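You operate a simulated robot arm through the tools that you are given. There is no shell and no other tool. Be economical: measure what you need, move in short steps, check, and stop when the job is done.

You run a simulated robot arm. Do the job below in one go: nothing can be reset, and whatever is moved stays where it is left.

Task
Hold-test the blue cartridge, vent, and put it in the tray its drop calls for.
Fine: clamp it in the nest first, set dial left at 0.5 bar; no drop is PASS, any drop REWORK; free the clamp only after venting.
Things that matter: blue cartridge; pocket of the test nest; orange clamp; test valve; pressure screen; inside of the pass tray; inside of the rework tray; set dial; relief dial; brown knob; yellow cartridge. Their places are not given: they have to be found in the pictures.

It is judged by the outcome, as a careful person would: the job done as asked, and still so three seconds after it is handed in. It fails if anything else is knocked over, pushed out of place, dropped, spilled or broken.

Robot
A 7-joint arm with a two-finger parallel gripper, fixed in place. Base frame: the origin is at the foot of the arm, x ahead of it, y to its left, z up; the work surface is at about z = 0. Lengths are in m, angles in rad, forces in N, time in s.
With the tool pointing down near the work surface it reaches from about 0.24 to 0.62 m from the base axis. Its first joint turns from -1.152 to 1.152 rad. Payload 2.6 kg.
The tool frame sits at the grasp point between the pads (the TCP): z along the fingers, y along the line on which they close. The tips reach 0.03 m beyond it. Largest opening 0.094 m; finger width 0.028, thickness 0.01; the body of the gripper, 0.05 by 0.096 m, starts 0.055 m behind the TCP.
Orientation is that of the tool frame in the base frame, as [roll, pitch, yaw] about the fixed x, y, z axes, in that order (R = Rz(yaw) Ry(pitch) Rx(roll)). With the fingers straight down and closing along the base's y, the tool's x points along the base's -x, its y along +y and its z along -z.

Tools
- The arm moves only by the tool jog_arm. Its argument "deltas" is a list of rows, each a list of 7 numbers: the shift along the base's x, y, z in cm, then the turn, a rotation vector about the base's x, y, z in rad, then the gripper command, from -1 (fully open) to 1 (shut), values between in proportion. In form: [[x, y, z, wx, wy, wz, claw], ...]. A call has 1 to 10 rows; each row shifts and turns the commanded pose from where the row before left it. Rows are played at 5 a second. More than 0.05 m and 0.15 rad between two rows, or a gripper value outside its range, and nothing of the call is played. Where a pose cannot be reached the arm comes as near as it can. A force on the tool above 40 N (or 10 N above the force at the start of the call, whichever is more), or a blocked arm, ends the call early, and 0.2 s more pass. The fingers move at their own pace (about 0.072 m/s each) and stop on an object; they squeeze with about 32 N. The grip force told is the motor's: it shows also when the fingers shut on nothing. Time passes only in rows, and 0.2 s behind the last, so rows that do not move let the fingers close. It gives the time, the measured TCP pose, the force on the tool (base axes), the opening and the grip force at its end, in the units of the frame above (readings bear some noise).
- Cameras (640 x 400 px; columns grow to the right, rows downward): "scene" is fixed at [0.0397, 0.436, 0.5642]; the picture's right is [-0.74, -0.68, 0.00], its down [-0.39, 0.42, -0.82] and it looks along [0.55, -0.61, -0.57] (base axes); focal length 328 px, centre (320, 200). "wrist" rides on the gripper at [-0.037, 0, -0.058] in the tool frame; the picture's right is [0.00, -1.00, 0.00], its down [0.97, 0.00, -0.24] and it looks along [0.24, 0.00, 0.97] (tool axes); focal length 218 px, centre (320, 200).
- camera(camera): a new picture of that camera. No time passes.
- measure_at(camera, pixels): for up to 12 pixels [column, row] of the newest picture of that camera ("zoom" is the newest enlarged one), the place [x, y, z] in the base frame of the surface seen there, good to about 0.002 m. No time passes.
- inspect(camera, box): a new picture of the part [left, top, right, bottom] of that camera's present view, enlarged. No time passes.
- hand_in(): hands the job in; it is judged then, once.

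Go step by step. Measure first, check grasps and placings, and put right what went wrong. The budget is 80 turns and 34 pictures, counting those below and the enlarged ones. Unless the task says otherwise, let go and move clear before handing in, and close with one line.

The tools are called after "Emit:" as name(argument=value, ...) on one line, values as JSON. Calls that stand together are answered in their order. jog_arm: Moves the arm, as the interface text tells. Its arguments: {"type":"object","properties":{"deltas":{"type":"array","items":{"type":"array","items":{"type":"number"}}}},"required":["deltas"]} The other tools are called the same way: camera (camera) takes a picture; measure_at (camera, pixels) gives the place of the surface under pixels of a picture; inspect (camera, box) takes an enlarged picture of a part of a camera's view; hand_in () hands the job in.

At the start:

```text
time_s: 0.0
tool_pos: [0.4136, 0.1747, 0.3131]
tcp_rot: [-3.14, 0.0, -3.141]
ft_force: [0.2, -0.8, -0.5]
opening: 0.0941
finger_force: 0.0
```

scene: 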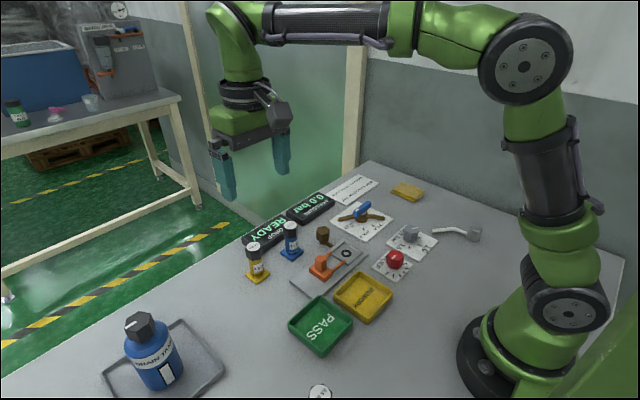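
wrist: 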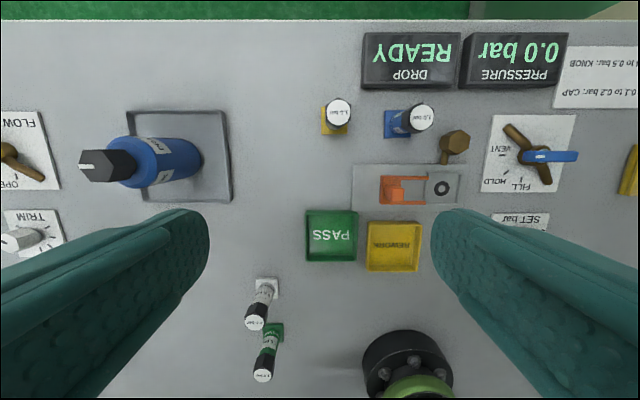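

The pictures show the bench: blue cartridge near (290,240), nest near (335,262), valve near (360,213), dials near (395,262) and (412,238). I'll enlarge these areas to read labels.

Emit:
inspect(camera="scene", box=[230, 160, 430, 285])

Emit:
inspect(camera="wrist", box=[300, 20, 640, 232])

```text
3.20 times, centred on (330, 222) of scene
```

zoom: 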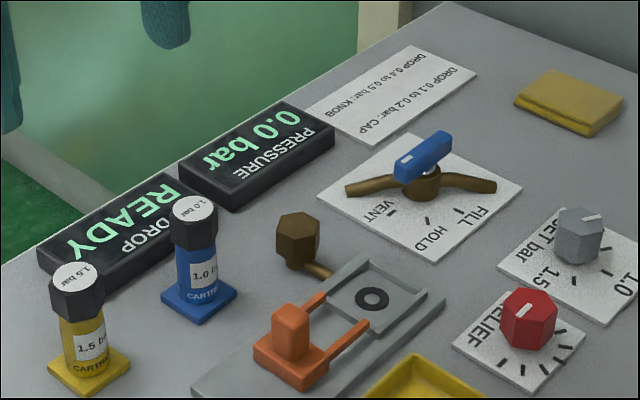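

```text
1.88 times, centred on (470, 126) of wrist
```

zoom: 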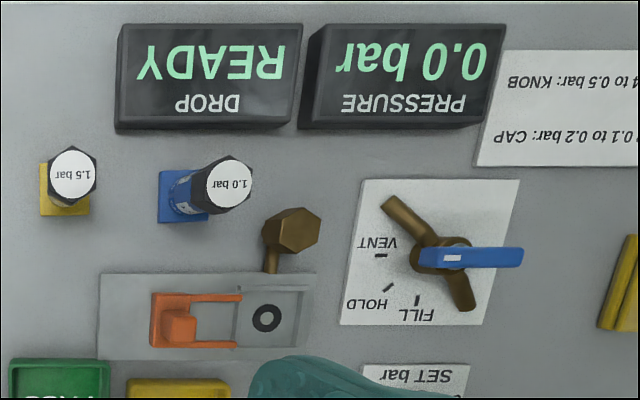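

The blue cartridge carries a 1.0 bar label, there's a notice card and two dials; I need positions and closer views. Measuring key points in the scene and wrist pictures.

Emit:
camera(camera="scene")

Emit:
measure_at(camera="scene", pixels=[[290, 227], [291, 253], [320, 258], [347, 253], [323, 232], [361, 208], [361, 218], [396, 258], [411, 231], [320, 325], [362, 296], [255, 247]])

Emit:
measure_at(camera="wrist", pixels=[[420, 117], [388, 120], [390, 188], [441, 188], [455, 143], [567, 156], [500, 155], [515, 130], [548, 185], [357, 185], [520, 220], [590, 80]])

```text
29 pictures are left
```

scene: 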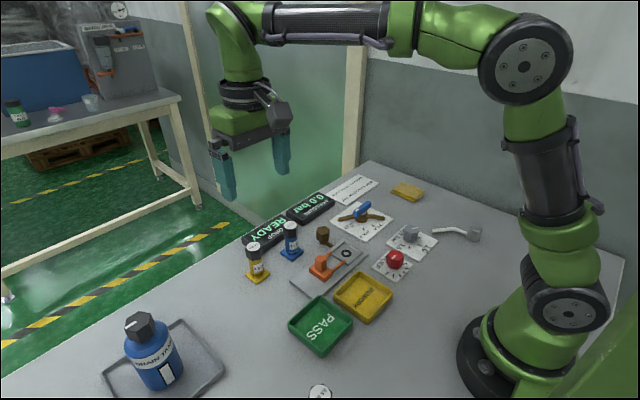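

```text
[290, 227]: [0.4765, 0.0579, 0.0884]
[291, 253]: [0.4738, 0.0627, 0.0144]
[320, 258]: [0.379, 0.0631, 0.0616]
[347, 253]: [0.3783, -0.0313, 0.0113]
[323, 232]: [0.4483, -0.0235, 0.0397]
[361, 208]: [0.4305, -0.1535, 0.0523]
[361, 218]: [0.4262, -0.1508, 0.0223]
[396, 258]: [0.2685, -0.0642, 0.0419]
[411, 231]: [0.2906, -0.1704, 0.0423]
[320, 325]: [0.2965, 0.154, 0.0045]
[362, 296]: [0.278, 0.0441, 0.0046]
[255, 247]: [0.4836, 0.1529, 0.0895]
```

```text
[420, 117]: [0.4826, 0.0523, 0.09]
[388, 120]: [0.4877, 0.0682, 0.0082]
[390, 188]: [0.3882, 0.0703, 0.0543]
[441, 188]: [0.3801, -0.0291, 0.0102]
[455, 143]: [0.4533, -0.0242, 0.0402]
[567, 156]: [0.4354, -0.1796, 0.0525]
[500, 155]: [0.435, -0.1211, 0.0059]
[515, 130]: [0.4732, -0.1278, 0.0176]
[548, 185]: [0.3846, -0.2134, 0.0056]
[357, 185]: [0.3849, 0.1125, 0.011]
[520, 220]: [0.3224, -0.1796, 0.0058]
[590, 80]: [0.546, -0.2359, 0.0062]
```

Positions obtained. I'll move the hand over the panel for a closer look at dials, card and nest.

Emit:
jog_arm(deltas=[[0, -4.5, 0, 0, 0, 0, -1], [0, -4.5, 0, 0, 0, 0, -1], [0, -4.5, 0, 0, 0, 0, -1], [0, -4.5, -1, 0, 0, 0, -1], [0, -4.5, -1, 0, 0, 0, -1], [0, -4.5, -1, 0, 0, 0, -1], [0, 0, 0, 0, 0, 0, -1]])

Emit:
camera(camera="wrist")

Emit:
inspect(camera="scene", box=[365, 215, 445, 285])

```text
time_s: 1.6
tool_pos: [0.4139, -0.0973, 0.2823]
tcp_rot: [-3.141, 0.0, 3.14]
ft_force: [1.1, -1.0, -0.2]
opening: 0.0941
finger_force: 0.1
```

```text
28 pictures are left
```

wrist: 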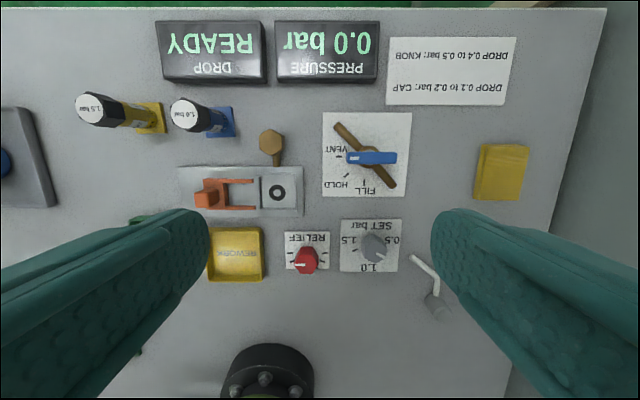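

```text
5.71 times, centred on (405, 250) of scene
```

zoom: 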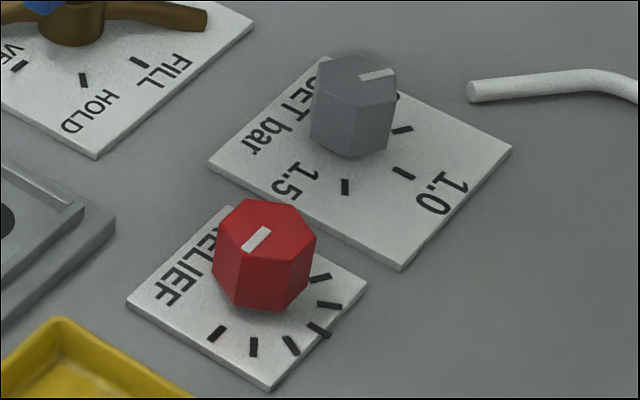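

Emit:
inspect(camera="wrist", box=[270, 100, 430, 285])

Emit:
inspect(camera="wrist", box=[380, 25, 530, 115])

```text
2.16 times, centred on (350, 192) of wrist
```

zoom: 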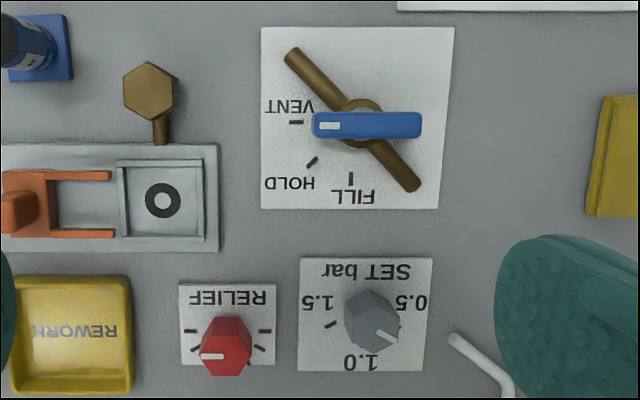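

```text
4.27 times, centred on (455, 70) of wrist
```

zoom: 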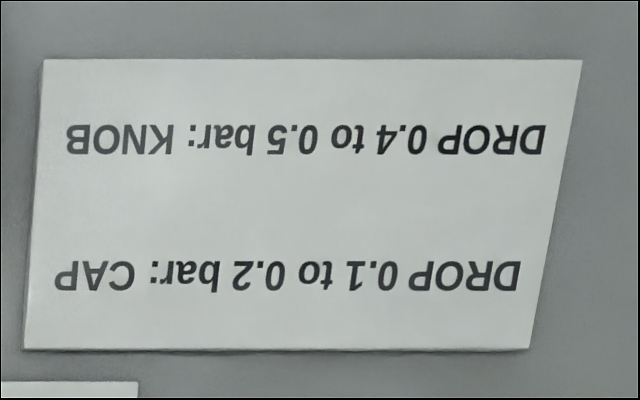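

The card says drop 0.4–0.5 is the knob, 0.1–0.2 the cap; the set dial at (372,248) points between 0.5 and 1.0. Moving over the dials to read them precisely.

Emit:
jog_arm(deltas=[[-3.5, -2.5, -2, 0, 0, 0, -1], [-3.5, -2.5, -3, 0, 0, 0, -1], [-3, -1.5, -3.5, 0, 0, 0, -1], [0, 0, -3.5, 0, 0, 0, -1], [0, 0, 0, 0, 0, 0, -1]])

Emit:
inspect(camera="wrist", box=[180, 75, 460, 250])

```text
refused: row 2 steps farther than a row can; nothing moved
```

```text
2.29 times, centred on (320, 162) of wrist
```

zoom: 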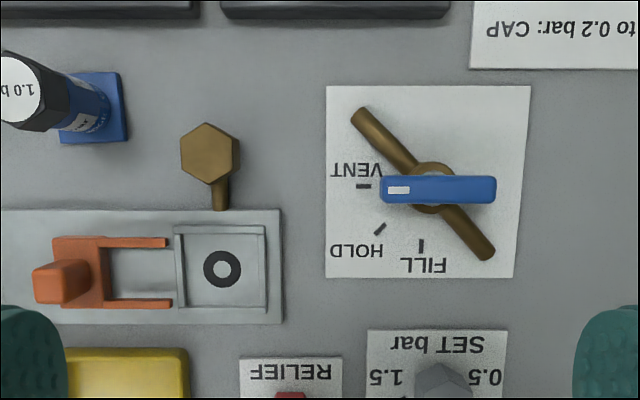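

A row was too long; repeating in shorter steps.

Emit:
jog_arm(deltas=[[-3, -2, -2, 0, 0, 0, -1], [-3, -2, -2.5, 0, 0, 0, -1], [-3, -2, -2.5, 0, 0, 0, -1], [-1, -1, -2.5, 0, 0, 0, -1], [0, 0, -2.5, 0, 0, 0, -1], [0, 0, 0, 0, 0, 0, -1]])

Emit:
inspect(camera="wrist", box=[200, 60, 440, 260])

```text
time_s: 3.0
tool_pos: [0.313, -0.1664, 0.1633]
tcp_rot: [-3.141, 0.001, -3.14]
ft_force: [-0.6, -0.3, -0.4]
opening: 0.094
finger_force: 0.0
```

```text
2.00 times, centred on (320, 160) of wrist
```

zoom: 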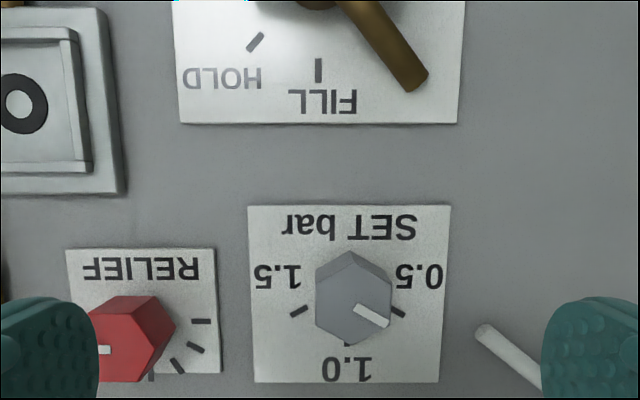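

Emit:
measure_at(camera="zoom", pixels=[[299, 312], [399, 312], [347, 343], [357, 308], [384, 323], [337, 292], [352, 253], [316, 323], [318, 280], [391, 272], [391, 315], [353, 344]])

```text
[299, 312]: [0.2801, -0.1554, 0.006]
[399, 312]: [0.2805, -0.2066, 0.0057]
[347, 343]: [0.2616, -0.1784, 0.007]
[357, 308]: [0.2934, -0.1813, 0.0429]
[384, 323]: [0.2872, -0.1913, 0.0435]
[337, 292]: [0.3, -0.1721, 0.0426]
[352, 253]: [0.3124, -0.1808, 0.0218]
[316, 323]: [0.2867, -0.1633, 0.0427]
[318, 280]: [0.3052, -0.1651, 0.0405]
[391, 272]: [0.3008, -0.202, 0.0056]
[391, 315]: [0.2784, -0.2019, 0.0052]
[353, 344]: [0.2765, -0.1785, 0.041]
```

Ticks measured: the pointer (357,308)→(384,323) lies about 31° below horizontal toward the 0.5 tick, so the set dial already reads 0.5. Now a close look at the cartridge and nest.

Emit:
jog_arm(deltas=[[2.5, 3.5, 1.5, 0, 0, 0, -1], [2.5, 4, 0, 0, 0, 0, -1], [2.5, 4, 0, 0, 0, 0, -1], [2.5, 4, 0, 0, 0, 0, -1], [0, 4, 0, 0, 0, 0, -1], [0, 0, 0, 0, 0, 0, -1]])

Emit:
camera(camera="wrist")

Emit:
inspect(camera="scene", box=[236, 210, 372, 295])

```text
time_s: 4.4
tool_pos: [0.4129, 0.0303, 0.1789]
tcp_rot: [-3.141, -0.001, -3.141]
ft_force: [-0.5, -0.3, -0.4]
opening: 0.094
finger_force: 0.1
```

```text
22 pictures are left
```

wrist: 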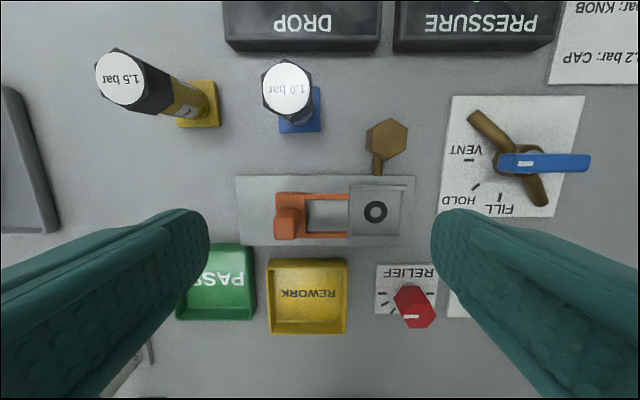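

```text
4.71 times, centred on (304, 252) of scene
```

zoom: 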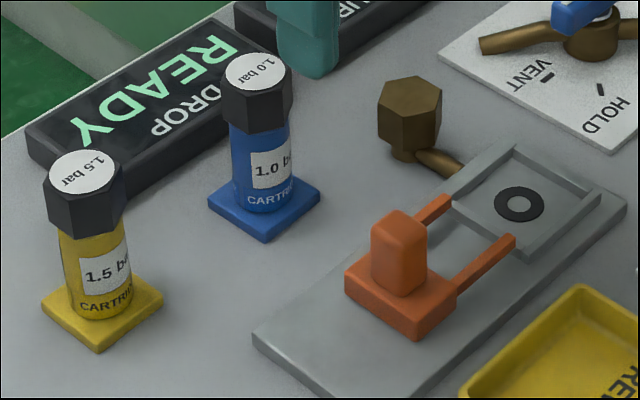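

The cartridge has a square base, round body and hex cap; the clamp is a sliding fork. Measuring details in both views.

Emit:
measure_at(camera="wrist", pixels=[[287, 90], [264, 90], [312, 88], [280, 130], [320, 129], [320, 88], [350, 190], [402, 187], [350, 234], [400, 233], [375, 212], [290, 217]])

Emit:
measure_at(camera="zoom", pixels=[[258, 72], [231, 135], [291, 120], [235, 175], [290, 175], [208, 200], [263, 238], [320, 197], [400, 225], [380, 260], [420, 270], [350, 290]])

```text
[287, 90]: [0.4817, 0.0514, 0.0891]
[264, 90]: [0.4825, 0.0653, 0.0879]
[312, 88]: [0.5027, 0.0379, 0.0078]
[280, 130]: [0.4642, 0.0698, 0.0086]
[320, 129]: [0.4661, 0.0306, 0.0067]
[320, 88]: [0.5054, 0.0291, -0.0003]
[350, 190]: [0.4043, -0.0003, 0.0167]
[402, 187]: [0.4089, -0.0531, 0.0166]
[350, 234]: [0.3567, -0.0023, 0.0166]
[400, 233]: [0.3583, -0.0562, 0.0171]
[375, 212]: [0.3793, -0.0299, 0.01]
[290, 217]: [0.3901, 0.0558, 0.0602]
```

```text
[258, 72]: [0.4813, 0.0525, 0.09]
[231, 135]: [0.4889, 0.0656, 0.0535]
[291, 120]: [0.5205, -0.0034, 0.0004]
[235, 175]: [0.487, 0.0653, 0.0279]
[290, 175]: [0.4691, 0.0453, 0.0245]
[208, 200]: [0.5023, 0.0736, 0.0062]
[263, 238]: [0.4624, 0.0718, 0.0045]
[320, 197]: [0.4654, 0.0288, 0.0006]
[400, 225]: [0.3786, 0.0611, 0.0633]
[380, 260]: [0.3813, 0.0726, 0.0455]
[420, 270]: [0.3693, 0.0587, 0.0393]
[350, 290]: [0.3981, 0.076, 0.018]
```

Cartridge centre is (0.483, 0.0515), top z 0.09; pocket centre (0.380, -0.030). Moving above the cartridge and descending.

Emit:
jog_arm(deltas=[[3.5, 1.1, 0, 0, 0, 0, -1], [3.5, 1.05, 0, 0, 0, 0, -0.6], [0, 0, -3.4, 0, 0, 0, -0.5], [0, 0, -4, 0, 0, 0, -0.5], [0, 0, -3.5, 0, 0, 0, -0.5], [0, 0, -2.4, 0, 0, 0, -0.5], [0, 0, 0, 0, 0, 0, -0.5]])

Emit:
inspect(camera="scene", box=[226, 160, 386, 285])

```text
time_s: 6.0
tool_pos: [0.4823, 0.0531, 0.0453]
tcp_rot: [-3.141, -0.001, -3.141]
ft_force: [0.6, -0.5, 0.0]
opening: 0.0707
finger_force: 0.1
```

```text
3.20 times, centred on (306, 222) of scene
```

zoom: 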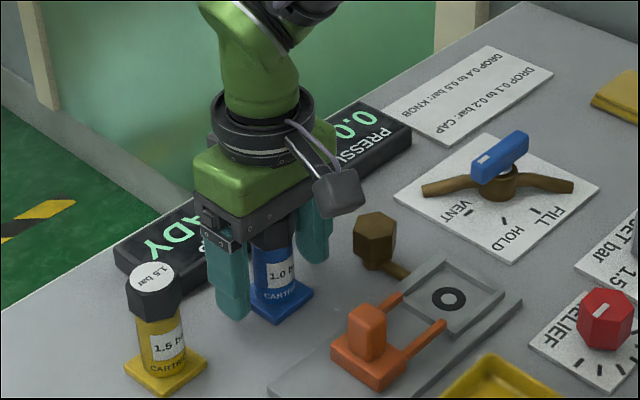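

The fingers straddle the cartridge cleanly; closing and lifting.

Emit:
jog_arm(deltas=[[0, 0, 0, 0, 0, 0, 1], [0, 0, 0, 0, 0, 0, 1], [0, 0, 0, 0, 0, 0, 1], [0, 0, 2, 0, 0, 0, 1], [0, 0, 4, 0, 0, 0, 1], [0, 0, 3, 0, 0, 0, 1], [0, 0, 0, 0, 0, 0, 1]])

```text
time_s: 7.6
tool_pos: [0.4838, 0.053, 0.1359]
tcp_rot: [-3.142, 0.0, -3.14]
ft_force: [0.2, 0.5, -1.6]
opening: 0.0325
finger_force: 31.7
```

Held (opening 0.0325). Moving over the pocket and partway down, then checking.

Emit:
jog_arm(deltas=[[-3.5, -2.8, 0, 0, 0, 0, 1], [-3.5, -2.8, 0, 0, 0, 0, 1], [-3.3, -2.7, 0, 0, 0, 0, 1], [0, 0, -4, 0, 0, 0, 1], [0, 0, -2, 0, 0, 0, 1], [0, 0, 0, 0, 0, 0, 1]])

Emit:
inspect(camera="scene", box=[270, 180, 430, 305])

Emit:
camera(camera="wrist")

```text
time_s: 9.0
tool_pos: [0.3794, -0.032, 0.0756]
tcp_rot: [-3.141, -0.001, 3.141]
ft_force: [-0.2, 0.8, -1.8]
opening: 0.0324
finger_force: 31.9
```

```text
3.20 times, centred on (350, 242) of scene
```

zoom: 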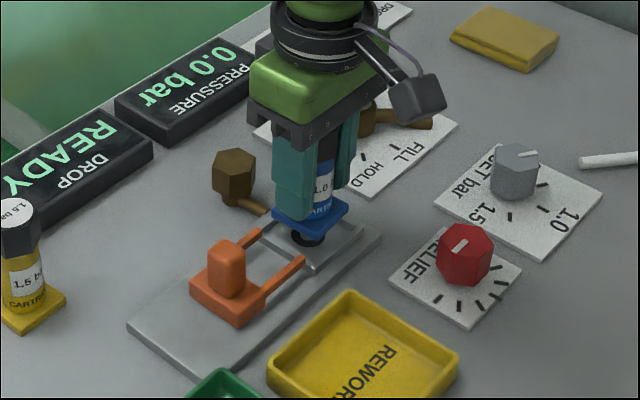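

```text
18 pictures are left
```

wrist: 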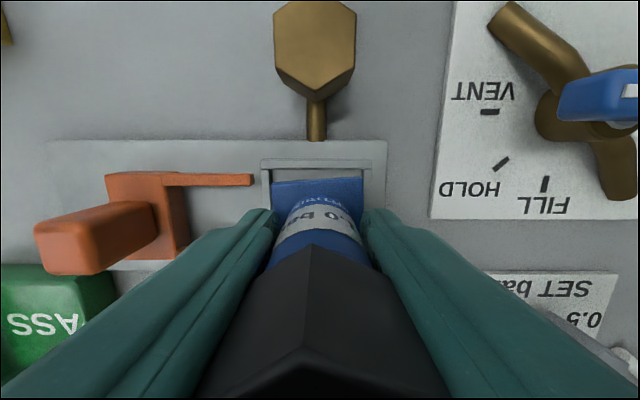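

Emit:
measure_at(camera="wrist", pixels=[[266, 190], [367, 195], [318, 164], [276, 190], [361, 190], [318, 181], [272, 220], [365, 170], [315, 120], [213, 180]])

Emit:
measure_at(camera="zoom", pixels=[[271, 219], [310, 236], [348, 208], [310, 268], [355, 225], [312, 273], [380, 228], [305, 242], [228, 270], [205, 290]])

```text
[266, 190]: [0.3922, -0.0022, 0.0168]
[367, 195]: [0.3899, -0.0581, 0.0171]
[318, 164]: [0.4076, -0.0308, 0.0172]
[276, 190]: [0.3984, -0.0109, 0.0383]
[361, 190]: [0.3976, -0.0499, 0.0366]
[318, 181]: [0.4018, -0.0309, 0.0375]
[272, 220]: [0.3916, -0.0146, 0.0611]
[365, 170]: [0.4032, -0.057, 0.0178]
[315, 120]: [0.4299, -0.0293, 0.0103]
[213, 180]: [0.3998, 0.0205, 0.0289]
```

```text
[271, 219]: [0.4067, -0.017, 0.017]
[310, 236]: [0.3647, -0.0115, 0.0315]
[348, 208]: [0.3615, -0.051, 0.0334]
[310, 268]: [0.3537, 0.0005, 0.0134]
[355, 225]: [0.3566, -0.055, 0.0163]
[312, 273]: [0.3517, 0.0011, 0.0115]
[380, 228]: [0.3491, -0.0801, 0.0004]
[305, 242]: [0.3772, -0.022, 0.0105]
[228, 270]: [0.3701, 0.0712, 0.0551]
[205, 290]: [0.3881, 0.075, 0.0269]
```

Base edges (276,190)/(361,190) and pocket walls (266,190)/(367,195) share centre y≈-0.030 and x≈0.381. Lowering gently onto the floor.

Emit:
jog_arm(deltas=[[0, 0, -0.8, 0, 0, 0, 1], [0, 0, -0.6, 0, 0, 0, 1], [0, 0, -0.4, 0, 0, 0, 1], [0, 0, -0.2, 0, 0, 0, 1], [0, 0, 0, 0, 0, 0, 1]])

```text
time_s: 10.2
tool_pos: [0.3792, -0.0328, 0.0562]
tcp_rot: [3.141, 0.001, 3.141]
ft_force: [-5.2, 0.1, 16.8]
opening: 0.0327
finger_force: 32.1
```

Floor contact felt (16.8 N) at the expected height. Relaxing, letting go partly, rising and checking.

Emit:
jog_arm(deltas=[[0, 0, 0.2, 0, 0, 0, 0.1], [0, 0, 0, 0, 0, 0, 0.0], [0, 0, 0, 0, 0, 0, -0.1], [0, 0, 3, 0, 0, 0, -0.1], [0, 0, 4, 0, 0, 0, -0.1], [0, 3, 4, 0, 0, 0, -0.1], [0, 4, 0, 0, 0, 0, -0.1], [0, 2.5, 0, 0, 0, 0, -0.1], [0, 0, 0, 0, 0, 0, -0.1]])

Emit:
camera(camera="wrist")

```text
time_s: 12.2
tool_pos: [0.3807, 0.063, 0.1675]
tcp_rot: [3.141, 0.001, 3.141]
ft_force: [-0.6, 0.1, 0.1]
opening: 0.0517
finger_force: 0.2
```

```text
17 pictures are left
```

wrist: 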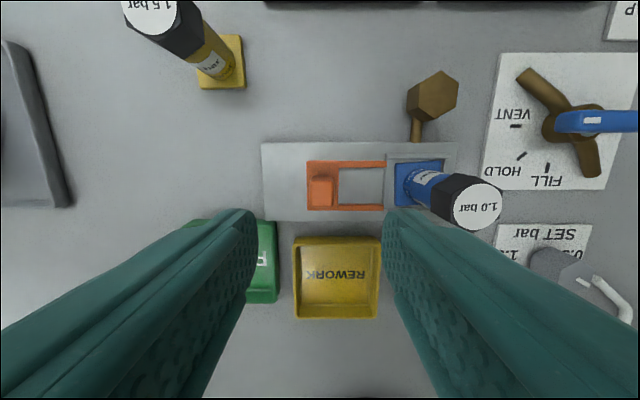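

Emit:
measure_at(camera="wrist", pixels=[[313, 186], [334, 186], [322, 178], [322, 204], [328, 168], [337, 175], [384, 164], [383, 207], [440, 167], [400, 167], [478, 205], [308, 210]])

```text
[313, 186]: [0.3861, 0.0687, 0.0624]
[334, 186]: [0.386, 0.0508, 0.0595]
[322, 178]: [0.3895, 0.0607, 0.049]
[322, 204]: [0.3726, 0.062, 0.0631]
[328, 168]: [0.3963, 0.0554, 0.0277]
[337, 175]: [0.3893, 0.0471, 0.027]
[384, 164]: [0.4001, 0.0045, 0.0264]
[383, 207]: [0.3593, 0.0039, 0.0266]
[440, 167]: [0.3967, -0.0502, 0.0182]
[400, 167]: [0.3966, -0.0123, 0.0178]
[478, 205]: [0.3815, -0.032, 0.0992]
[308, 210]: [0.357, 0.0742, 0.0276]
```

Cartridge is seated (base top z 0.018). Handle centre is (0.3805, 0.060). Turning the hand 90° so the fingers straddle the handle along x.

Emit:
jog_arm(deltas=[[0, 0, 0, 0, 0, 0.145, -0.1], [0, 0, 0, 0, 0, 0.145, -0.1], [0, 0, 0, 0, 0, 0.145, -0.1], [0, 0, 0, 0, 0, 0.145, -0.1], [0, 0, 0, 0, 0, 0.145, -0.1], [0, 0, 0, 0, 0, 0.145, -0.1], [0, 0, 0, 0, 0, 0.145, -0.1], [0, 0, 0, 0, 0, 0.145, -0.1], [0, 0, 0, 0, 0, 0.145, -0.1], [0, 0, 0, 0, 0, 0.145, -0.1]])

Emit:
jog_arm(deltas=[[0, -0.3, -2, 0, 0, 0.121, -0.1], [0, 0, -4, 0, 0, 0, -0.1], [0, 0, -3, 0, 0, 0, -0.1], [0, 0, -1.2, 0, 0, 0, -0.1], [0, 0, 0, 0, 0, 0, -0.1]])

Emit:
inspect(camera="scene", box=[250, 180, 410, 305])

```text
time_s: 14.4
tool_pos: [0.381, 0.0633, 0.1664]
tcp_rot: [-3.141, -0.001, -1.687]
ft_force: [0.8, -0.5, 0.3]
opening: 0.0516
finger_force: 0.1
```

```text
time_s: 15.6
tool_pos: [0.3794, 0.0602, 0.065]
tcp_rot: [3.141, -0.001, -1.57]
ft_force: [-0.2, -0.7, -0.3]
opening: 0.0514
finger_force: 0.0
```

```text
3.20 times, centred on (330, 242) of scene
```

zoom: 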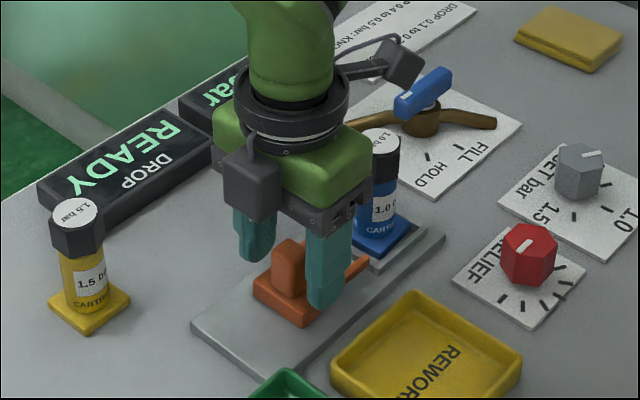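

Fingers straddle the handle. Gripping and sliding the clamp toward -y.

Emit:
jog_arm(deltas=[[0, 0, 0, 0, 0, 0, 1], [0, 0, 0, 0, 0, 0, 1], [0, 0, 0, 0, 0, 0, 1], [0, -0.8, 0, 0, 0, 0, 1], [0, -0.8, 0, 0, 0, 0, 1], [0, -0.8, 0, 0, 0, 0, 1], [0, -0.6, 0, 0, 0, 0, 1], [0, 0, 0, 0, 0, 0, 1]])

```text
time_s: 17.4
tool_pos: [0.3804, 0.0296, 0.0649]
tcp_rot: [3.14, -0.001, -1.572]
ft_force: [-6.9, 0.9, -1.3]
opening: 0.0256
finger_force: 45.2
```

It slides with little force. Continuing in small steps until the stop.

Emit:
jog_arm(deltas=[[0, -0.4, 0, 0, 0, 0, 1], [0, -0.3, 0, 0, 0, 0, 1], [0, -0.3, 0, 0, 0, 0, 1], [0, 0, 0, 0, 0, 0, 1]])

Emit:
inspect(camera="scene", box=[250, 180, 410, 305])

```text
time_s: 18.4
tool_pos: [0.3797, 0.0206, 0.065]
tcp_rot: [-3.141, 0.0, -1.57]
ft_force: [-5.6, 2.4, -5.9]
opening: 0.0254
finger_force: 44.8
```

```text
3.20 times, centred on (330, 242) of scene
```

zoom: 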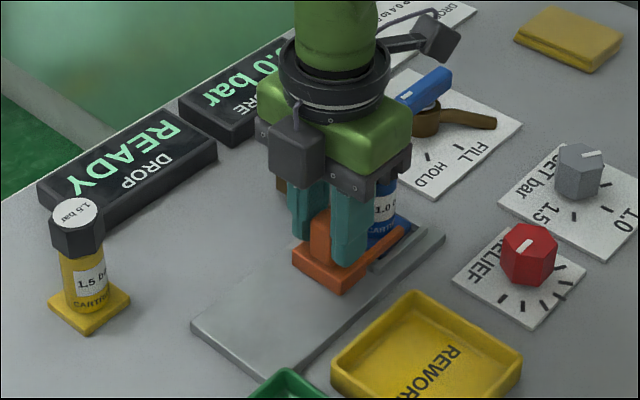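

Fork is over the base; nudging on toward the stop.

Emit:
jog_arm(deltas=[[0, -0.3, 0, 0, 0, 0, 1], [0, -0.2, 0, 0, 0, 0, 1], [0, -0.2, 0, 0, 0, 0, 1], [0, 0, 0, 0, 0, 0, 1]])

```text
time_s: 19.1
tool_pos: [0.3793, 0.0198, 0.0669]
tcp_rot: [-3.142, 0.008, -1.566]
ft_force: [1.8, 4.6, -0.5]
opening: 0.0217
finger_force: 44.9
stopped in row 3: the force on the tool passed its limit (the readings are from after the stop); the commanded pose is now the measured one
```

The stop was reached (force limit). Letting go, rising and checking.

Emit:
jog_arm(deltas=[[0, 0, 0, 0, 0, 0, -0.1], [0, 0, 0, 0, 0, 0, -0.1], [0, 1, 4, 0, 0, 0, -0.1], [0, 2, 4, 0, 0, 0, -0.1], [0, 0, 3, 0, 0, -0.14, -0.1], [0, 0, 0, 0, 0, -0.145, -0.1], [0, 0, 0, 0, 0, -0.145, -0.1], [0, 0, 0, 0, 0, -0.145, -0.1], [0, 0, 0, 0, 0, -0.145, -0.1], [0, 0, 0, 0, 0, -0.145, -0.1]])

Emit:
inspect(camera="scene", box=[270, 180, 430, 305])

```text
time_s: 21.3
tool_pos: [0.3795, 0.0493, 0.176]
tcp_rot: [-3.139, 0.007, -2.434]
ft_force: [0.5, -0.1, -0.5]
opening: 0.0516
finger_force: 0.1
```

```text
3.20 times, centred on (350, 242) of scene
```

zoom: 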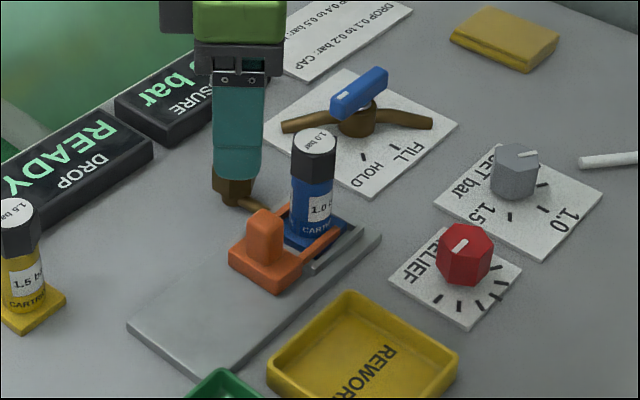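

The fork now straddles the blue cartridge's base: clamped. Moving to the valve while turning the hand to the -90° orientation.

Emit:
jog_arm(deltas=[[0, -2, 0.5, 0, 0, -0.145, -0.1], [0, -2, 0.5, 0, 0, -0.145, -0.1], [0, -2, 0.5, 0, 0, -0.145, -0.1], [0, -2, 0.5, 0, 0, -0.145, -0.1], [0, -2, 0, 0, 0, -0.145, -0.1], [0, -2, 0, 0, 0, -0.145, -0.1], [0, -2, 0, 0, 0, -0.145, -0.1], [1, -2, 0, 0, 0, -0.145, -0.1], [1, -2, 0, 0, 0, -0.145, -0.1], [1, -2, 0, 0, 0, -0.145, -0.1]])

Emit:
jog_arm(deltas=[[0, 0, 0, 0, 0, -0.14, -0.1], [1, 0, 0, 0, 0, -0.14, -0.1], [1, 0, 0, 0, 0, -0.14, -0.1], [0, 0, 0, 0, 0, -0.14, -0.1], [0, 0, 0, 0, 0, -0.14, -0.1], [0, 0, 0, 0, 0, -0.13, -0.1], [0, 0, 0, 0, 0, 0, -0.1]])

Emit:
camera(camera="wrist")

```text
time_s: 23.5
tool_pos: [0.4104, -0.1513, 0.1961]
tcp_rot: [-3.139, 0.006, 2.396]
ft_force: [0.1, -0.7, -0.7]
opening: 0.0517
finger_force: 0.2
```

```text
time_s: 25.1
tool_pos: [0.4301, -0.1496, 0.1979]
tcp_rot: [-3.14, 0.007, 1.566]
ft_force: [0.1, -0.1, -0.5]
opening: 0.0515
finger_force: 0.0
```

```text
13 pictures are left
```

wrist: 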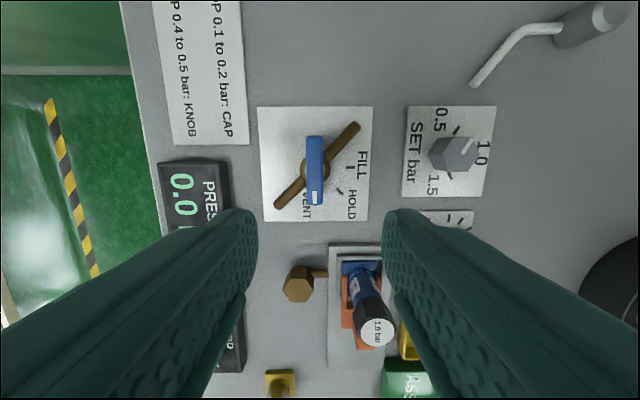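

Measuring the valve lever ends, ticks and body in this view.

Emit:
measure_at(camera="wrist", pixels=[[314, 140], [315, 170], [315, 200], [308, 170], [322, 170], [303, 172], [328, 172], [306, 190], [339, 191], [348, 168], [282, 205], [355, 126]])

```text
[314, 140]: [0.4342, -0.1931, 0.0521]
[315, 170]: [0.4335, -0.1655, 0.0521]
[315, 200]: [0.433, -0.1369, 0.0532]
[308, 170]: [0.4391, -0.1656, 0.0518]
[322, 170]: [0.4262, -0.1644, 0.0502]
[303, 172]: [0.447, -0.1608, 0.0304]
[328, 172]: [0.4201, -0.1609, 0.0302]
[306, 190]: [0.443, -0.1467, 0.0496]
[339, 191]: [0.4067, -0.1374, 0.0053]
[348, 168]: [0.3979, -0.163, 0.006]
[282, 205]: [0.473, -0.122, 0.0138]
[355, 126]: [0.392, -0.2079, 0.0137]
```

Valve axis ≈ (0.4335, -0.1645), lever top z 0.052. Descending to straddle the lever and gripping it.

Emit:
jog_arm(deltas=[[0.35, -1.5, -3, 0, 0, 0, -0.1], [0, 0, -4, 0, 0, 0, -0.1], [0, 0, -4, 0, 0, 0, -0.1], [0, 0, -2.1, 0, 0, 0, -0.1], [0, 0, 0, 0, 0, 0, -0.1], [0, 0, 0, 0, 0, 0, 1], [0, 0, 0, 0, 0, 0, 1], [0, 0, 0, 0, 0, 0, 1], [0, 0, 0, 0, 0, 0, 1]])

```text
time_s: 27.1
tool_pos: [0.4354, -0.1644, 0.0667]
tcp_rot: [3.139, 0.008, 1.573]
ft_force: [21.4, -5.7, -13.3]
opening: 0.0159
finger_force: 45.2
```

Gripped, with a side load of 21 N in x; shifting 2 mm to relax it and starting to turn.

Emit:
jog_arm(deltas=[[0.2, 0, 0, 0, 0, 0, 1], [0, 0, 0, 0, 0, 0, 1], [0, 0, 0, 0, 0, 0.1, 1], [0, 0, 0, 0, 0, 0.12, 1], [0, 0, 0, 0, 0, 0.14, 1], [0, 0, 0, 0, 0, 0.14, 1], [0, 0, 0, 0, 0, 0, 1]])

```text
time_s: 28.8
tool_pos: [0.4343, -0.1631, 0.0665]
tcp_rot: [-3.14, 0.002, 2.071]
ft_force: [-2.0, 1.6, 3.9]
opening: 0.0158
finger_force: 44.3
stopped in row 7: the force on the tool passed its limit (the readings are from after the stop); the commanded pose is now the measured one
```

Turned 0.5 rad and load is low now. Continuing the turn toward FILL.

Emit:
jog_arm(deltas=[[0, 0, 0, 0, 0, 0.1, 1], [0, 0, 0, 0, 0, 0.1, 1], [0, 0, 0, 0, 0, 0.1, 1], [0, 0, 0, 0, 0, 0.1, 1], [0, 0, 0, 0, 0, 0.1, 1], [0, 0, 0, 0, 0, 0, 1]])

```text
time_s: 30.2
tool_pos: [0.4341, -0.1654, 0.0678]
tcp_rot: [-3.14, 0.002, 2.572]
ft_force: [-1.0, -4.3, 7.5]
opening: 0.0156
finger_force: 45.1
```

Emit:
jog_arm(deltas=[[0, 0, 0, 0, 0, 0.12, 1], [0, 0, 0, 0, 0, 0.12, 1], [0, 0, 0, 0, 0, 0.12, 1], [0, 0, 0, 0, 0, 0.12, 1], [0, 0, 0, 0, 0, 0.09, 1], [0, 0, 0, 0, 0, 0, 1], [0, 0, 0, 0, 0, 0, 1]])

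Emit:
inspect(camera="scene", box=[230, 160, 430, 285])

```text
time_s: 31.8
tool_pos: [0.4345, -0.165, 0.067]
tcp_rot: [-3.138, 0.003, 3.14]
ft_force: [-15.5, -6.1, 12.6]
opening: 0.0156
finger_force: 44.8
```

```text
3.20 times, centred on (330, 222) of scene
```

zoom: 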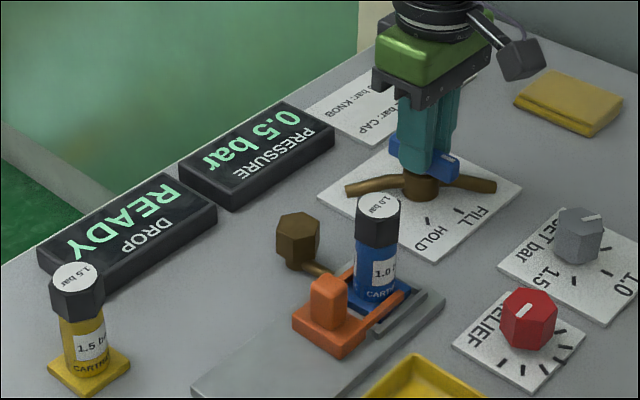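

FILL reached and the screen reads 0.5 bar. Turning back 45° to HOLD and waiting.

Emit:
jog_arm(deltas=[[0, 0, 0, 0, 0, -0.12, 1], [0, 0, 0, 0, 0, -0.12, 1], [0, 0, 0, 0, 0, -0.12, 1], [0, 0, 0, 0, 0, -0.12, 1], [0, 0, 0, 0, 0, -0.12, 1], [0, 0, 0, 0, 0, -0.12, 1], [0, 0, 0, 0, 0, -0.065, 1], [0, 0, 0, 0, 0, 0, 1]])

Emit:
jog_arm(deltas=[[0, 0, 0, 0, 0, 0, 1], [0, 0, 0, 0, 0, 0, 1], [0, 0, 0, 0, 0, 0, 1], [0, 0, 0, 0, 0, 0, 1], [0, 0, 0, 0, 0, 0, 1], [0, 0, 0, 0, 0, 0, 1], [0, 0, 0, 0, 0, 0, 1], [0, 0, 0, 0, 0, 0, 1], [0, 0, 0, 0, 0, 0, 1], [0, 0, 0, 0, 0, 0, 1]])

Emit:
inspect(camera="scene", box=[230, 160, 430, 285])

```text
time_s: 33.6
tool_pos: [0.4343, -0.1644, 0.0659]
tcp_rot: [-3.14, 0.004, 2.352]
ft_force: [-17.7, -6.0, 19.1]
opening: 0.0159
finger_force: 44.9
```

```text
time_s: 35.8
tool_pos: [0.4344, -0.1635, 0.0671]
tcp_rot: [-3.139, 0.003, 2.355]
ft_force: [-13.9, -7.8, 18.5]
opening: 0.0161
finger_force: 44.8
```

```text
3.20 times, centred on (330, 222) of scene
```

zoom: 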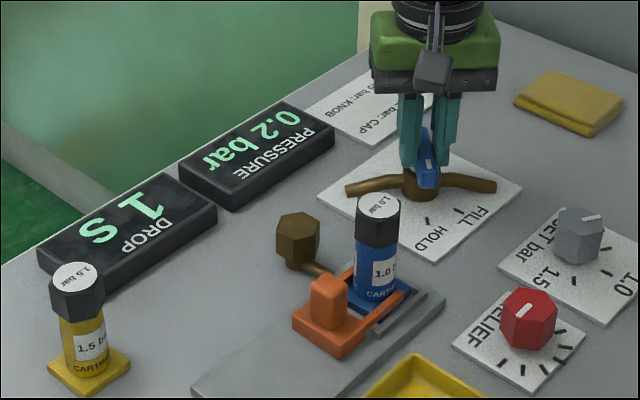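

Pressure is falling (0.2 bar) with a 1 s countdown left. Waiting for the final reading.

Emit:
jog_arm(deltas=[[0, 0, 0, 0, 0, 0, 1], [0, 0, 0, 0, 0, 0, 1], [0, 0, 0, 0, 0, 0, 1], [0, 0, 0, 0, 0, 0, 1], [0, 0, 0, 0, 0, 0, 1], [0, 0, 0, 0, 0, 0, 1], [0, 0, 0, 0, 0, 0, 1], [0, 0, 0, 0, 0, 0, 1]])

Emit:
inspect(camera="scene", box=[230, 160, 430, 285])

```text
time_s: 37.6
tool_pos: [0.4348, -0.165, 0.0662]
tcp_rot: [-3.138, 0.003, 2.354]
ft_force: [-13.3, -7.7, 16.4]
opening: 0.0157
finger_force: 44.7
```

```text
3.20 times, centred on (330, 222) of scene
```

zoom: 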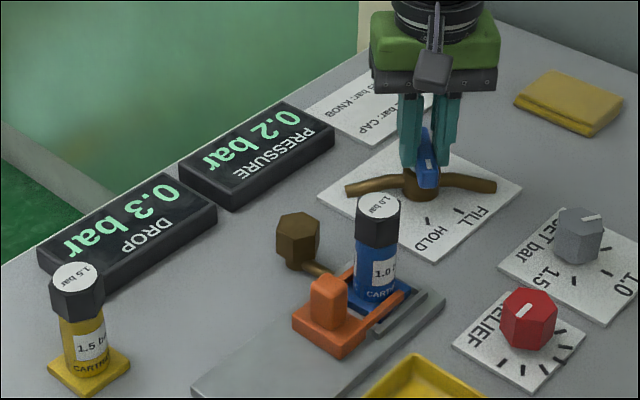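

The screen gives a final drop of 0.3 bar: any drop means REWORK (and it fits neither card line). Dial is untouched at 0.5. Turning the valve to VENT.

Emit:
jog_arm(deltas=[[0, 0, 0, 0, 0, -0.12, 1], [0, 0, 0, 0, 0, -0.12, 1], [0, 0, 0, 0, 0, -0.12, 1], [0, 0, 0, 0, 0, -0.12, 1], [0, 0, 0, 0, 0, -0.12, 1], [0, 0, 0, 0, 0, -0.12, 1], [0, 0, 0, 0, 0, -0.065, 1], [0, 0, 0, 0, 0, 0, 1], [0, 0, 0, 0, 0, 0, 1]])

```text
time_s: 39.6
tool_pos: [0.4349, -0.1643, 0.0664]
tcp_rot: [-3.139, 0.004, 1.57]
ft_force: [3.2, -7.4, -0.2]
opening: 0.0157
finger_force: 44.7
```

Hand back at the VENT angle (1.57). Releasing, rising, and checking screens and lever.

Emit:
jog_arm(deltas=[[0, 0, 0, 0, 0, 0, -0.1], [0, 0, 0, 0, 0, 0, -0.1], [0, 0, 3.5, 0, 0, 0, -0.1], [0, 0, 4.5, 0, 0, 0, -0.1], [0, 0, 4, 0, 0, 0, -0.1], [0, 0, 0, 0, 0, 0, -0.1]])

Emit:
inspect(camera="scene", box=[230, 160, 430, 285])

```text
time_s: 41.0
tool_pos: [0.4349, -0.1645, 0.187]
tcp_rot: [-3.14, 0.001, 1.569]
ft_force: [0.9, 0.3, -0.9]
opening: 0.0515
finger_force: 0.1
```

```text
3.20 times, centred on (330, 222) of scene
```

zoom: 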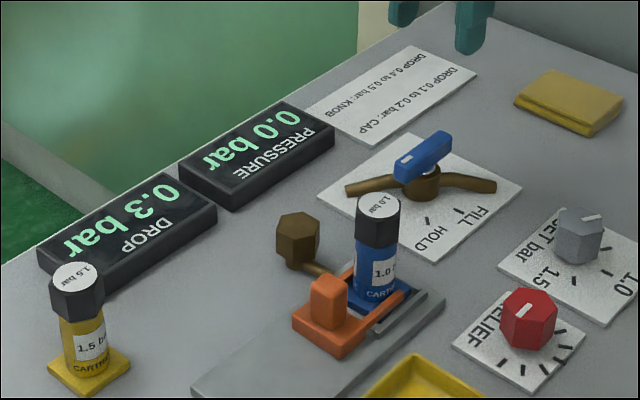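

Vented: 0.0 bar, lever at VENT. Measuring the clamp handle, then turning the hand round (camera away from cartridge) on the way to it.

Emit:
measure_at(camera="zoom", pixels=[[328, 284], [313, 290], [345, 290], [310, 305], [335, 320], [378, 205]])

Emit:
jog_arm(deltas=[[0, 1, 0, 0, 0, 0.147, -0.1], [0, 1, 0, 0, 0, 0.147, -0.1], [0, 1, 0, 0, 0, 0.147, -0.1], [0, 1, 0, 0, 0, 0.147, -0.1], [0, 1, 0, 0, 0, 0.147, -0.1], [-0.5, 1, 0, 0, 0, 0.147, -0.1], [-0.5, 1, 0, 0, 0, 0.147, -0.1], [-0.5, 1, 0, 0, 0, 0.147, -0.1], [-0.5, 1, 0, 0, 0, 0.147, -0.1], [-0.5, 1, 0, 0, 0, 0.147, -0.1]])

Emit:
jog_arm(deltas=[[-0.5, 1, 0, 0, 0, 0.147, -0.1], [-0.5, 1, 0, 0, 0, 0.147, -0.1], [-0.5, 1, 0, 0, 0, 0.147, -0.1], [-0.5, 1, 0, 0, 0, 0.147, -0.1], [-0.5, 1, 0, 0, 0, 0.147, -0.1], [-0.5, 1, 0, 0, 0, 0.147, -0.1], [0, 1, 0, 0, 0, 0.147, -0.1], [0, 1, 0, 0, 0, 0.147, -0.1], [0, 0.4, 0, 0, 0, 0.147, -0.1], [0, 0, 0, 0, 0, 0.147, -0.1]])

```text
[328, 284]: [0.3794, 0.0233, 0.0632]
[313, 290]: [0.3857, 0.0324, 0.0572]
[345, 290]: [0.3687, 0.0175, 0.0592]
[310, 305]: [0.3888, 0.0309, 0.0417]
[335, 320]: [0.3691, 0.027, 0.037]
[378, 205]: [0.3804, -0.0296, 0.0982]
```

```text
time_s: 43.2
tool_pos: [0.4088, -0.0632, 0.1864]
tcp_rot: [-3.139, 0.002, 3.042]
ft_force: [0.2, -0.5, -0.6]
opening: 0.0514
finger_force: 0.1
```

```text
time_s: 45.4
tool_pos: [0.379, 0.0208, 0.1852]
tcp_rot: [-3.14, 0.002, -1.773]
ft_force: [-0.4, 0.2, -0.2]
opening: 0.0516
finger_force: 0.1
```

Handle centre is about (0.3795, 0.023). Finishing the turn, descending and gripping.

Emit:
jog_arm(deltas=[[0.05, 0.2, 0, 0, 0, 0.1, -0.1], [0, 0, -2, 0, 0, 0.1, -0.1], [0, 0, -4, 0, 0, 0, -0.1], [0, 0, -4, 0, 0, 0, -0.1], [0, 0, -2, 0, 0, 0, -0.1], [0, 0, 0, 0, 0, 0, -0.1], [0, 0, 0, 0, 0, 0, 1], [0, 0, 0, 0, 0, 0, 1], [0, 0, 0, 0, 0, 0, 1]])

```text
time_s: 47.4
tool_pos: [0.3799, 0.0214, 0.0661]
tcp_rot: [-3.14, 0.003, -1.572]
ft_force: [4.7, 0.6, -4.4]
opening: 0.0215
finger_force: 44.7
```

Gripped (0.0215). Sliding the clamp back about 4 cm.

Emit:
jog_arm(deltas=[[0, 0.4, 0, 0, 0, 0, 1], [0, 0.7, 0, 0, 0, 0, 1], [0, 0.8, 0, 0, 0, 0, 1], [0, 0.8, 0, 0, 0, 0, 1], [0, 0.7, 0, 0, 0, 0, 1], [0, 0.3, 0, 0, 0, 0, 1], [0, 0.2, 0, 0, 0, 0, 1], [0, 0, 0, 0, 0, 0, 1]])

```text
time_s: 49.2
tool_pos: [0.379, 0.0606, 0.0666]
tcp_rot: [-3.141, 0.003, -1.574]
ft_force: [-7.6, -0.5, 17.1]
opening: 0.0215
finger_force: 45.6
```

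Clamp is back at its starting place (y≈0.060). Releasing, rising and turning the hand back over the cartridge.

Emit:
jog_arm(deltas=[[0, 0, 0, 0, 0, 0, -0.1], [0, 0, 0, 0, 0, 0, -0.1], [0, 0, 3.5, 0, 0, 0, -0.1], [0, 0, 4.5, 0, 0, 0, -0.1], [0, 0, 2, 0, 0, -0.14, -0.1], [0, 0, 0, 0, 0, -0.147, -0.1], [0, 0, 0, 0, 0, -0.147, -0.1], [0, 0, 0, 0, 0, -0.147, -0.1], [0, 0, 0, 0, 0, -0.147, -0.1], [0, 0, 0, 0, 0, -0.147, -0.1]])

Emit:
jog_arm(deltas=[[0, 0, 0, 0, 0, -0.147, -0.1], [0, 0, 0, 0, 0, -0.147, -0.1], [0, 0, 0, 0, 0, -0.147, -0.1], [0, 0, 0, 0, 0, -0.147, -0.1], [0, 0, 0, 0, 0, -0.107, -0.1], [0, 0, 0, 0, 0, 0, -0.1]])

Emit:
camera(camera="wrist")

```text
time_s: 51.4
tool_pos: [0.3808, 0.0606, 0.1669]
tcp_rot: [-3.139, 0.001, -2.453]
ft_force: [-0.6, 0.4, 0.0]
opening: 0.0515
finger_force: 0.1
```

```text
time_s: 52.8
tool_pos: [0.3799, 0.0599, 0.1659]
tcp_rot: [-3.14, 0.001, 3.138]
ft_force: [0.0, -0.1, 0.0]
opening: 0.0516
finger_force: 0.2
```

```text
8 pictures are left
```

wrist: 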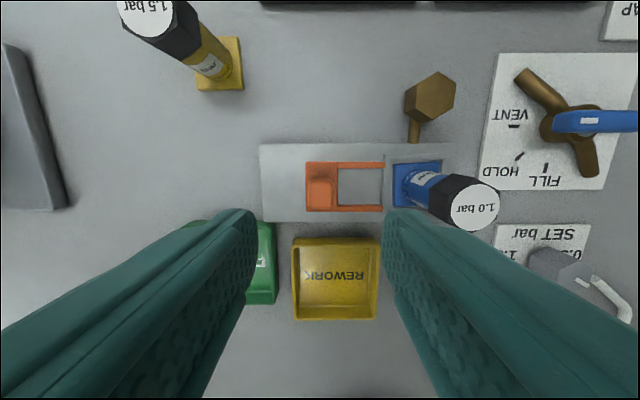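

Fork is clear of the cartridge. Measuring the rework tray's edges and the cap position.

Emit:
measure_at(camera="wrist", pixels=[[295, 280], [379, 280], [337, 240], [337, 317], [302, 280], [373, 280], [337, 250], [337, 308], [475, 208], [384, 164]])

```text
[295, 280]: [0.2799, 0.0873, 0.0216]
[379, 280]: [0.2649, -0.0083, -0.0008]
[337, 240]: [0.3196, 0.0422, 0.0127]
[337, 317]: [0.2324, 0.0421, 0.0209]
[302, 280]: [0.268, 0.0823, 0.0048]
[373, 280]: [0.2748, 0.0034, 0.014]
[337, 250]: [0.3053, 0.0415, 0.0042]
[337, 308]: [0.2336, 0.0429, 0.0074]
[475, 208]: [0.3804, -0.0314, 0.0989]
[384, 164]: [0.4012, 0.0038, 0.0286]
```

Tray inside centre ≈ (0.276, 0.0425), floor z 0.0045. Moving over the cartridge, descending, gripping and lifting.

Emit:
jog_arm(deltas=[[0, -4.5, 0, 0, 0, 0, -0.1], [0, -4.5, 0, 0, 0, 0, -0.1], [0, 0, 0, 0, 0, 0, -0.1], [0, 0, -4, 0, 0, 0, -0.1], [0, 0, -4, 0, 0, 0, -0.1], [0, 0, -2.8, 0, 0, 0, -0.1], [0, 0, 0, 0, 0, 0, -0.1], [0, 0, 0, 0, 0, 0, 1], [0, 0, 0, 0, 0, 0, 1], [0, 0, 0, 0, 0, 0, 1]])

```text
time_s: 55.0
tool_pos: [0.3785, -0.0301, 0.0592]
tcp_rot: [-3.14, 0.001, 3.14]
ft_force: [0.1, 0.3, 0.0]
opening: 0.0324
finger_force: 32.2
```

Gripped (0.0324). Lifting straight up and carrying over the rework tray.

Emit:
jog_arm(deltas=[[0, 0, 2, 0, 0, 0, 1], [0, 0, 4, 0, 0, 0, 1], [0, 0, 3, 0, 0, 0, 1], [-2.6, 1.8, 0, 0, 0, 0, 1], [-2.6, 1.8, 0, 0, 0, 0, 1], [-2.6, 1.8, 0, 0, 0, 0, 1], [-2.5, 1.8, 0, 0, 0, 0, 1], [0, 0, -4, 0, 0, 0, 1], [0, 0, -2, 0, 0, 0, 1], [0, 0, 0, 0, 0, 0, 1]])

Emit:
inspect(camera="scene", box=[270, 200, 430, 360])

```text
time_s: 57.2
tool_pos: [0.2761, 0.0431, 0.0885]
tcp_rot: [-3.14, 0.003, 3.139]
ft_force: [0.4, 0.8, -1.4]
opening: 0.0323
finger_force: 32.7
```

```text
2.50 times, centred on (350, 280) of scene
```

zoom: 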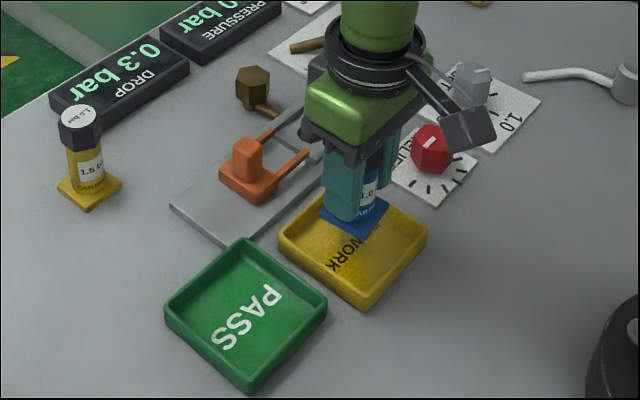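

Cartridge is over the tray. Lowering gently to the floor.

Emit:
jog_arm(deltas=[[0, 0, -1.5, 0, 0, 0, 1], [0, 0, -1.2, 0, 0, 0, 1], [0, 0, -0.6, 0, 0, 0, 1], [0, 0, -0.2, 0, 0, 0, 1], [0, 0, -0.2, 0, 0, 0, 1], [0, 0, 0, 0, 0, 0, 1]])

```text
time_s: 58.6
tool_pos: [0.2769, 0.0428, 0.0522]
tcp_rot: [-3.139, 0.003, 3.139]
ft_force: [-5.8, -1.3, 20.6]
opening: 0.0326
finger_force: 31.4
```

Floor contact (20 N). Releasing and rising clear.

Emit:
jog_arm(deltas=[[0, 0, 0.2, 0, 0, 0, 0.1], [0, 0, 0, 0, 0, 0, 0], [0, 0, 0, 0, 0, 0, -0.1], [0, 0, 3, 0, 0, 0, -0.1], [0, 0, 4, 0, 0, 0, -0.1], [0, 0, 4.5, 0, 0, 0, -0.1], [3, 0, 3, 0, 0, 0, -0.1], [4, 0, 2, 0, 0, 0, -0.1], [4, 3, 0, 0, 0, 0, -0.1], [0, 0, 0, 0, 0, 0, -0.1]])

Emit:
camera(camera="scene")

Emit:
inspect(camera="scene", box=[240, 190, 440, 350])

```text
time_s: 60.8
tool_pos: [0.3865, 0.0723, 0.2177]
tcp_rot: [-3.14, 0.001, 3.138]
ft_force: [0.4, 0.3, 0.0]
opening: 0.0517
finger_force: 0.0
```

```text
6 pictures are left
```

scene: 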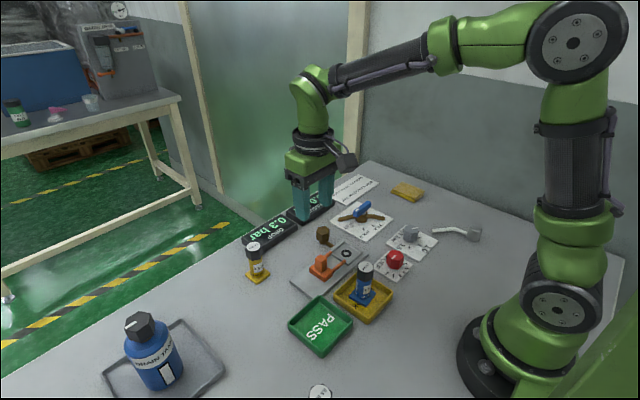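

```text
2.50 times, centred on (340, 270) of scene
```

zoom: 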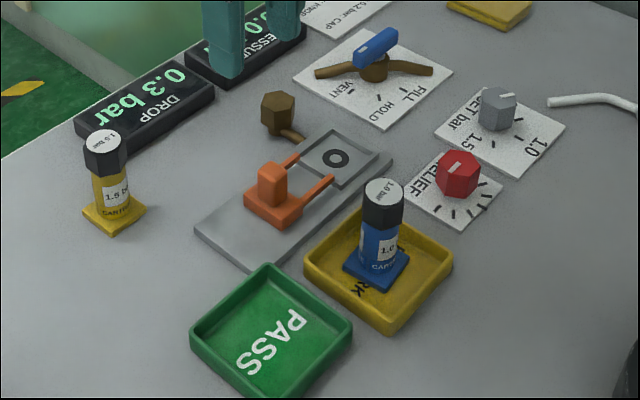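

The blue cartridge stands upright inside the rework tray. The valve is on VENT, the clamp is free, the dial is still at 0.5, everything else is in place and the hand is clear, so I'm handing in.

Emit:
hand_in()

```text
The job is handed in.
```

The blue cartridge was clamped and hold-tested at 0.5 bar, where it dropped 0.3 bar; I vented it, freed the clamp and put it in the REWORK tray, with the set dial never moved from 0.5 (its label says 1.0 bar, but I didn't test at that pressure).
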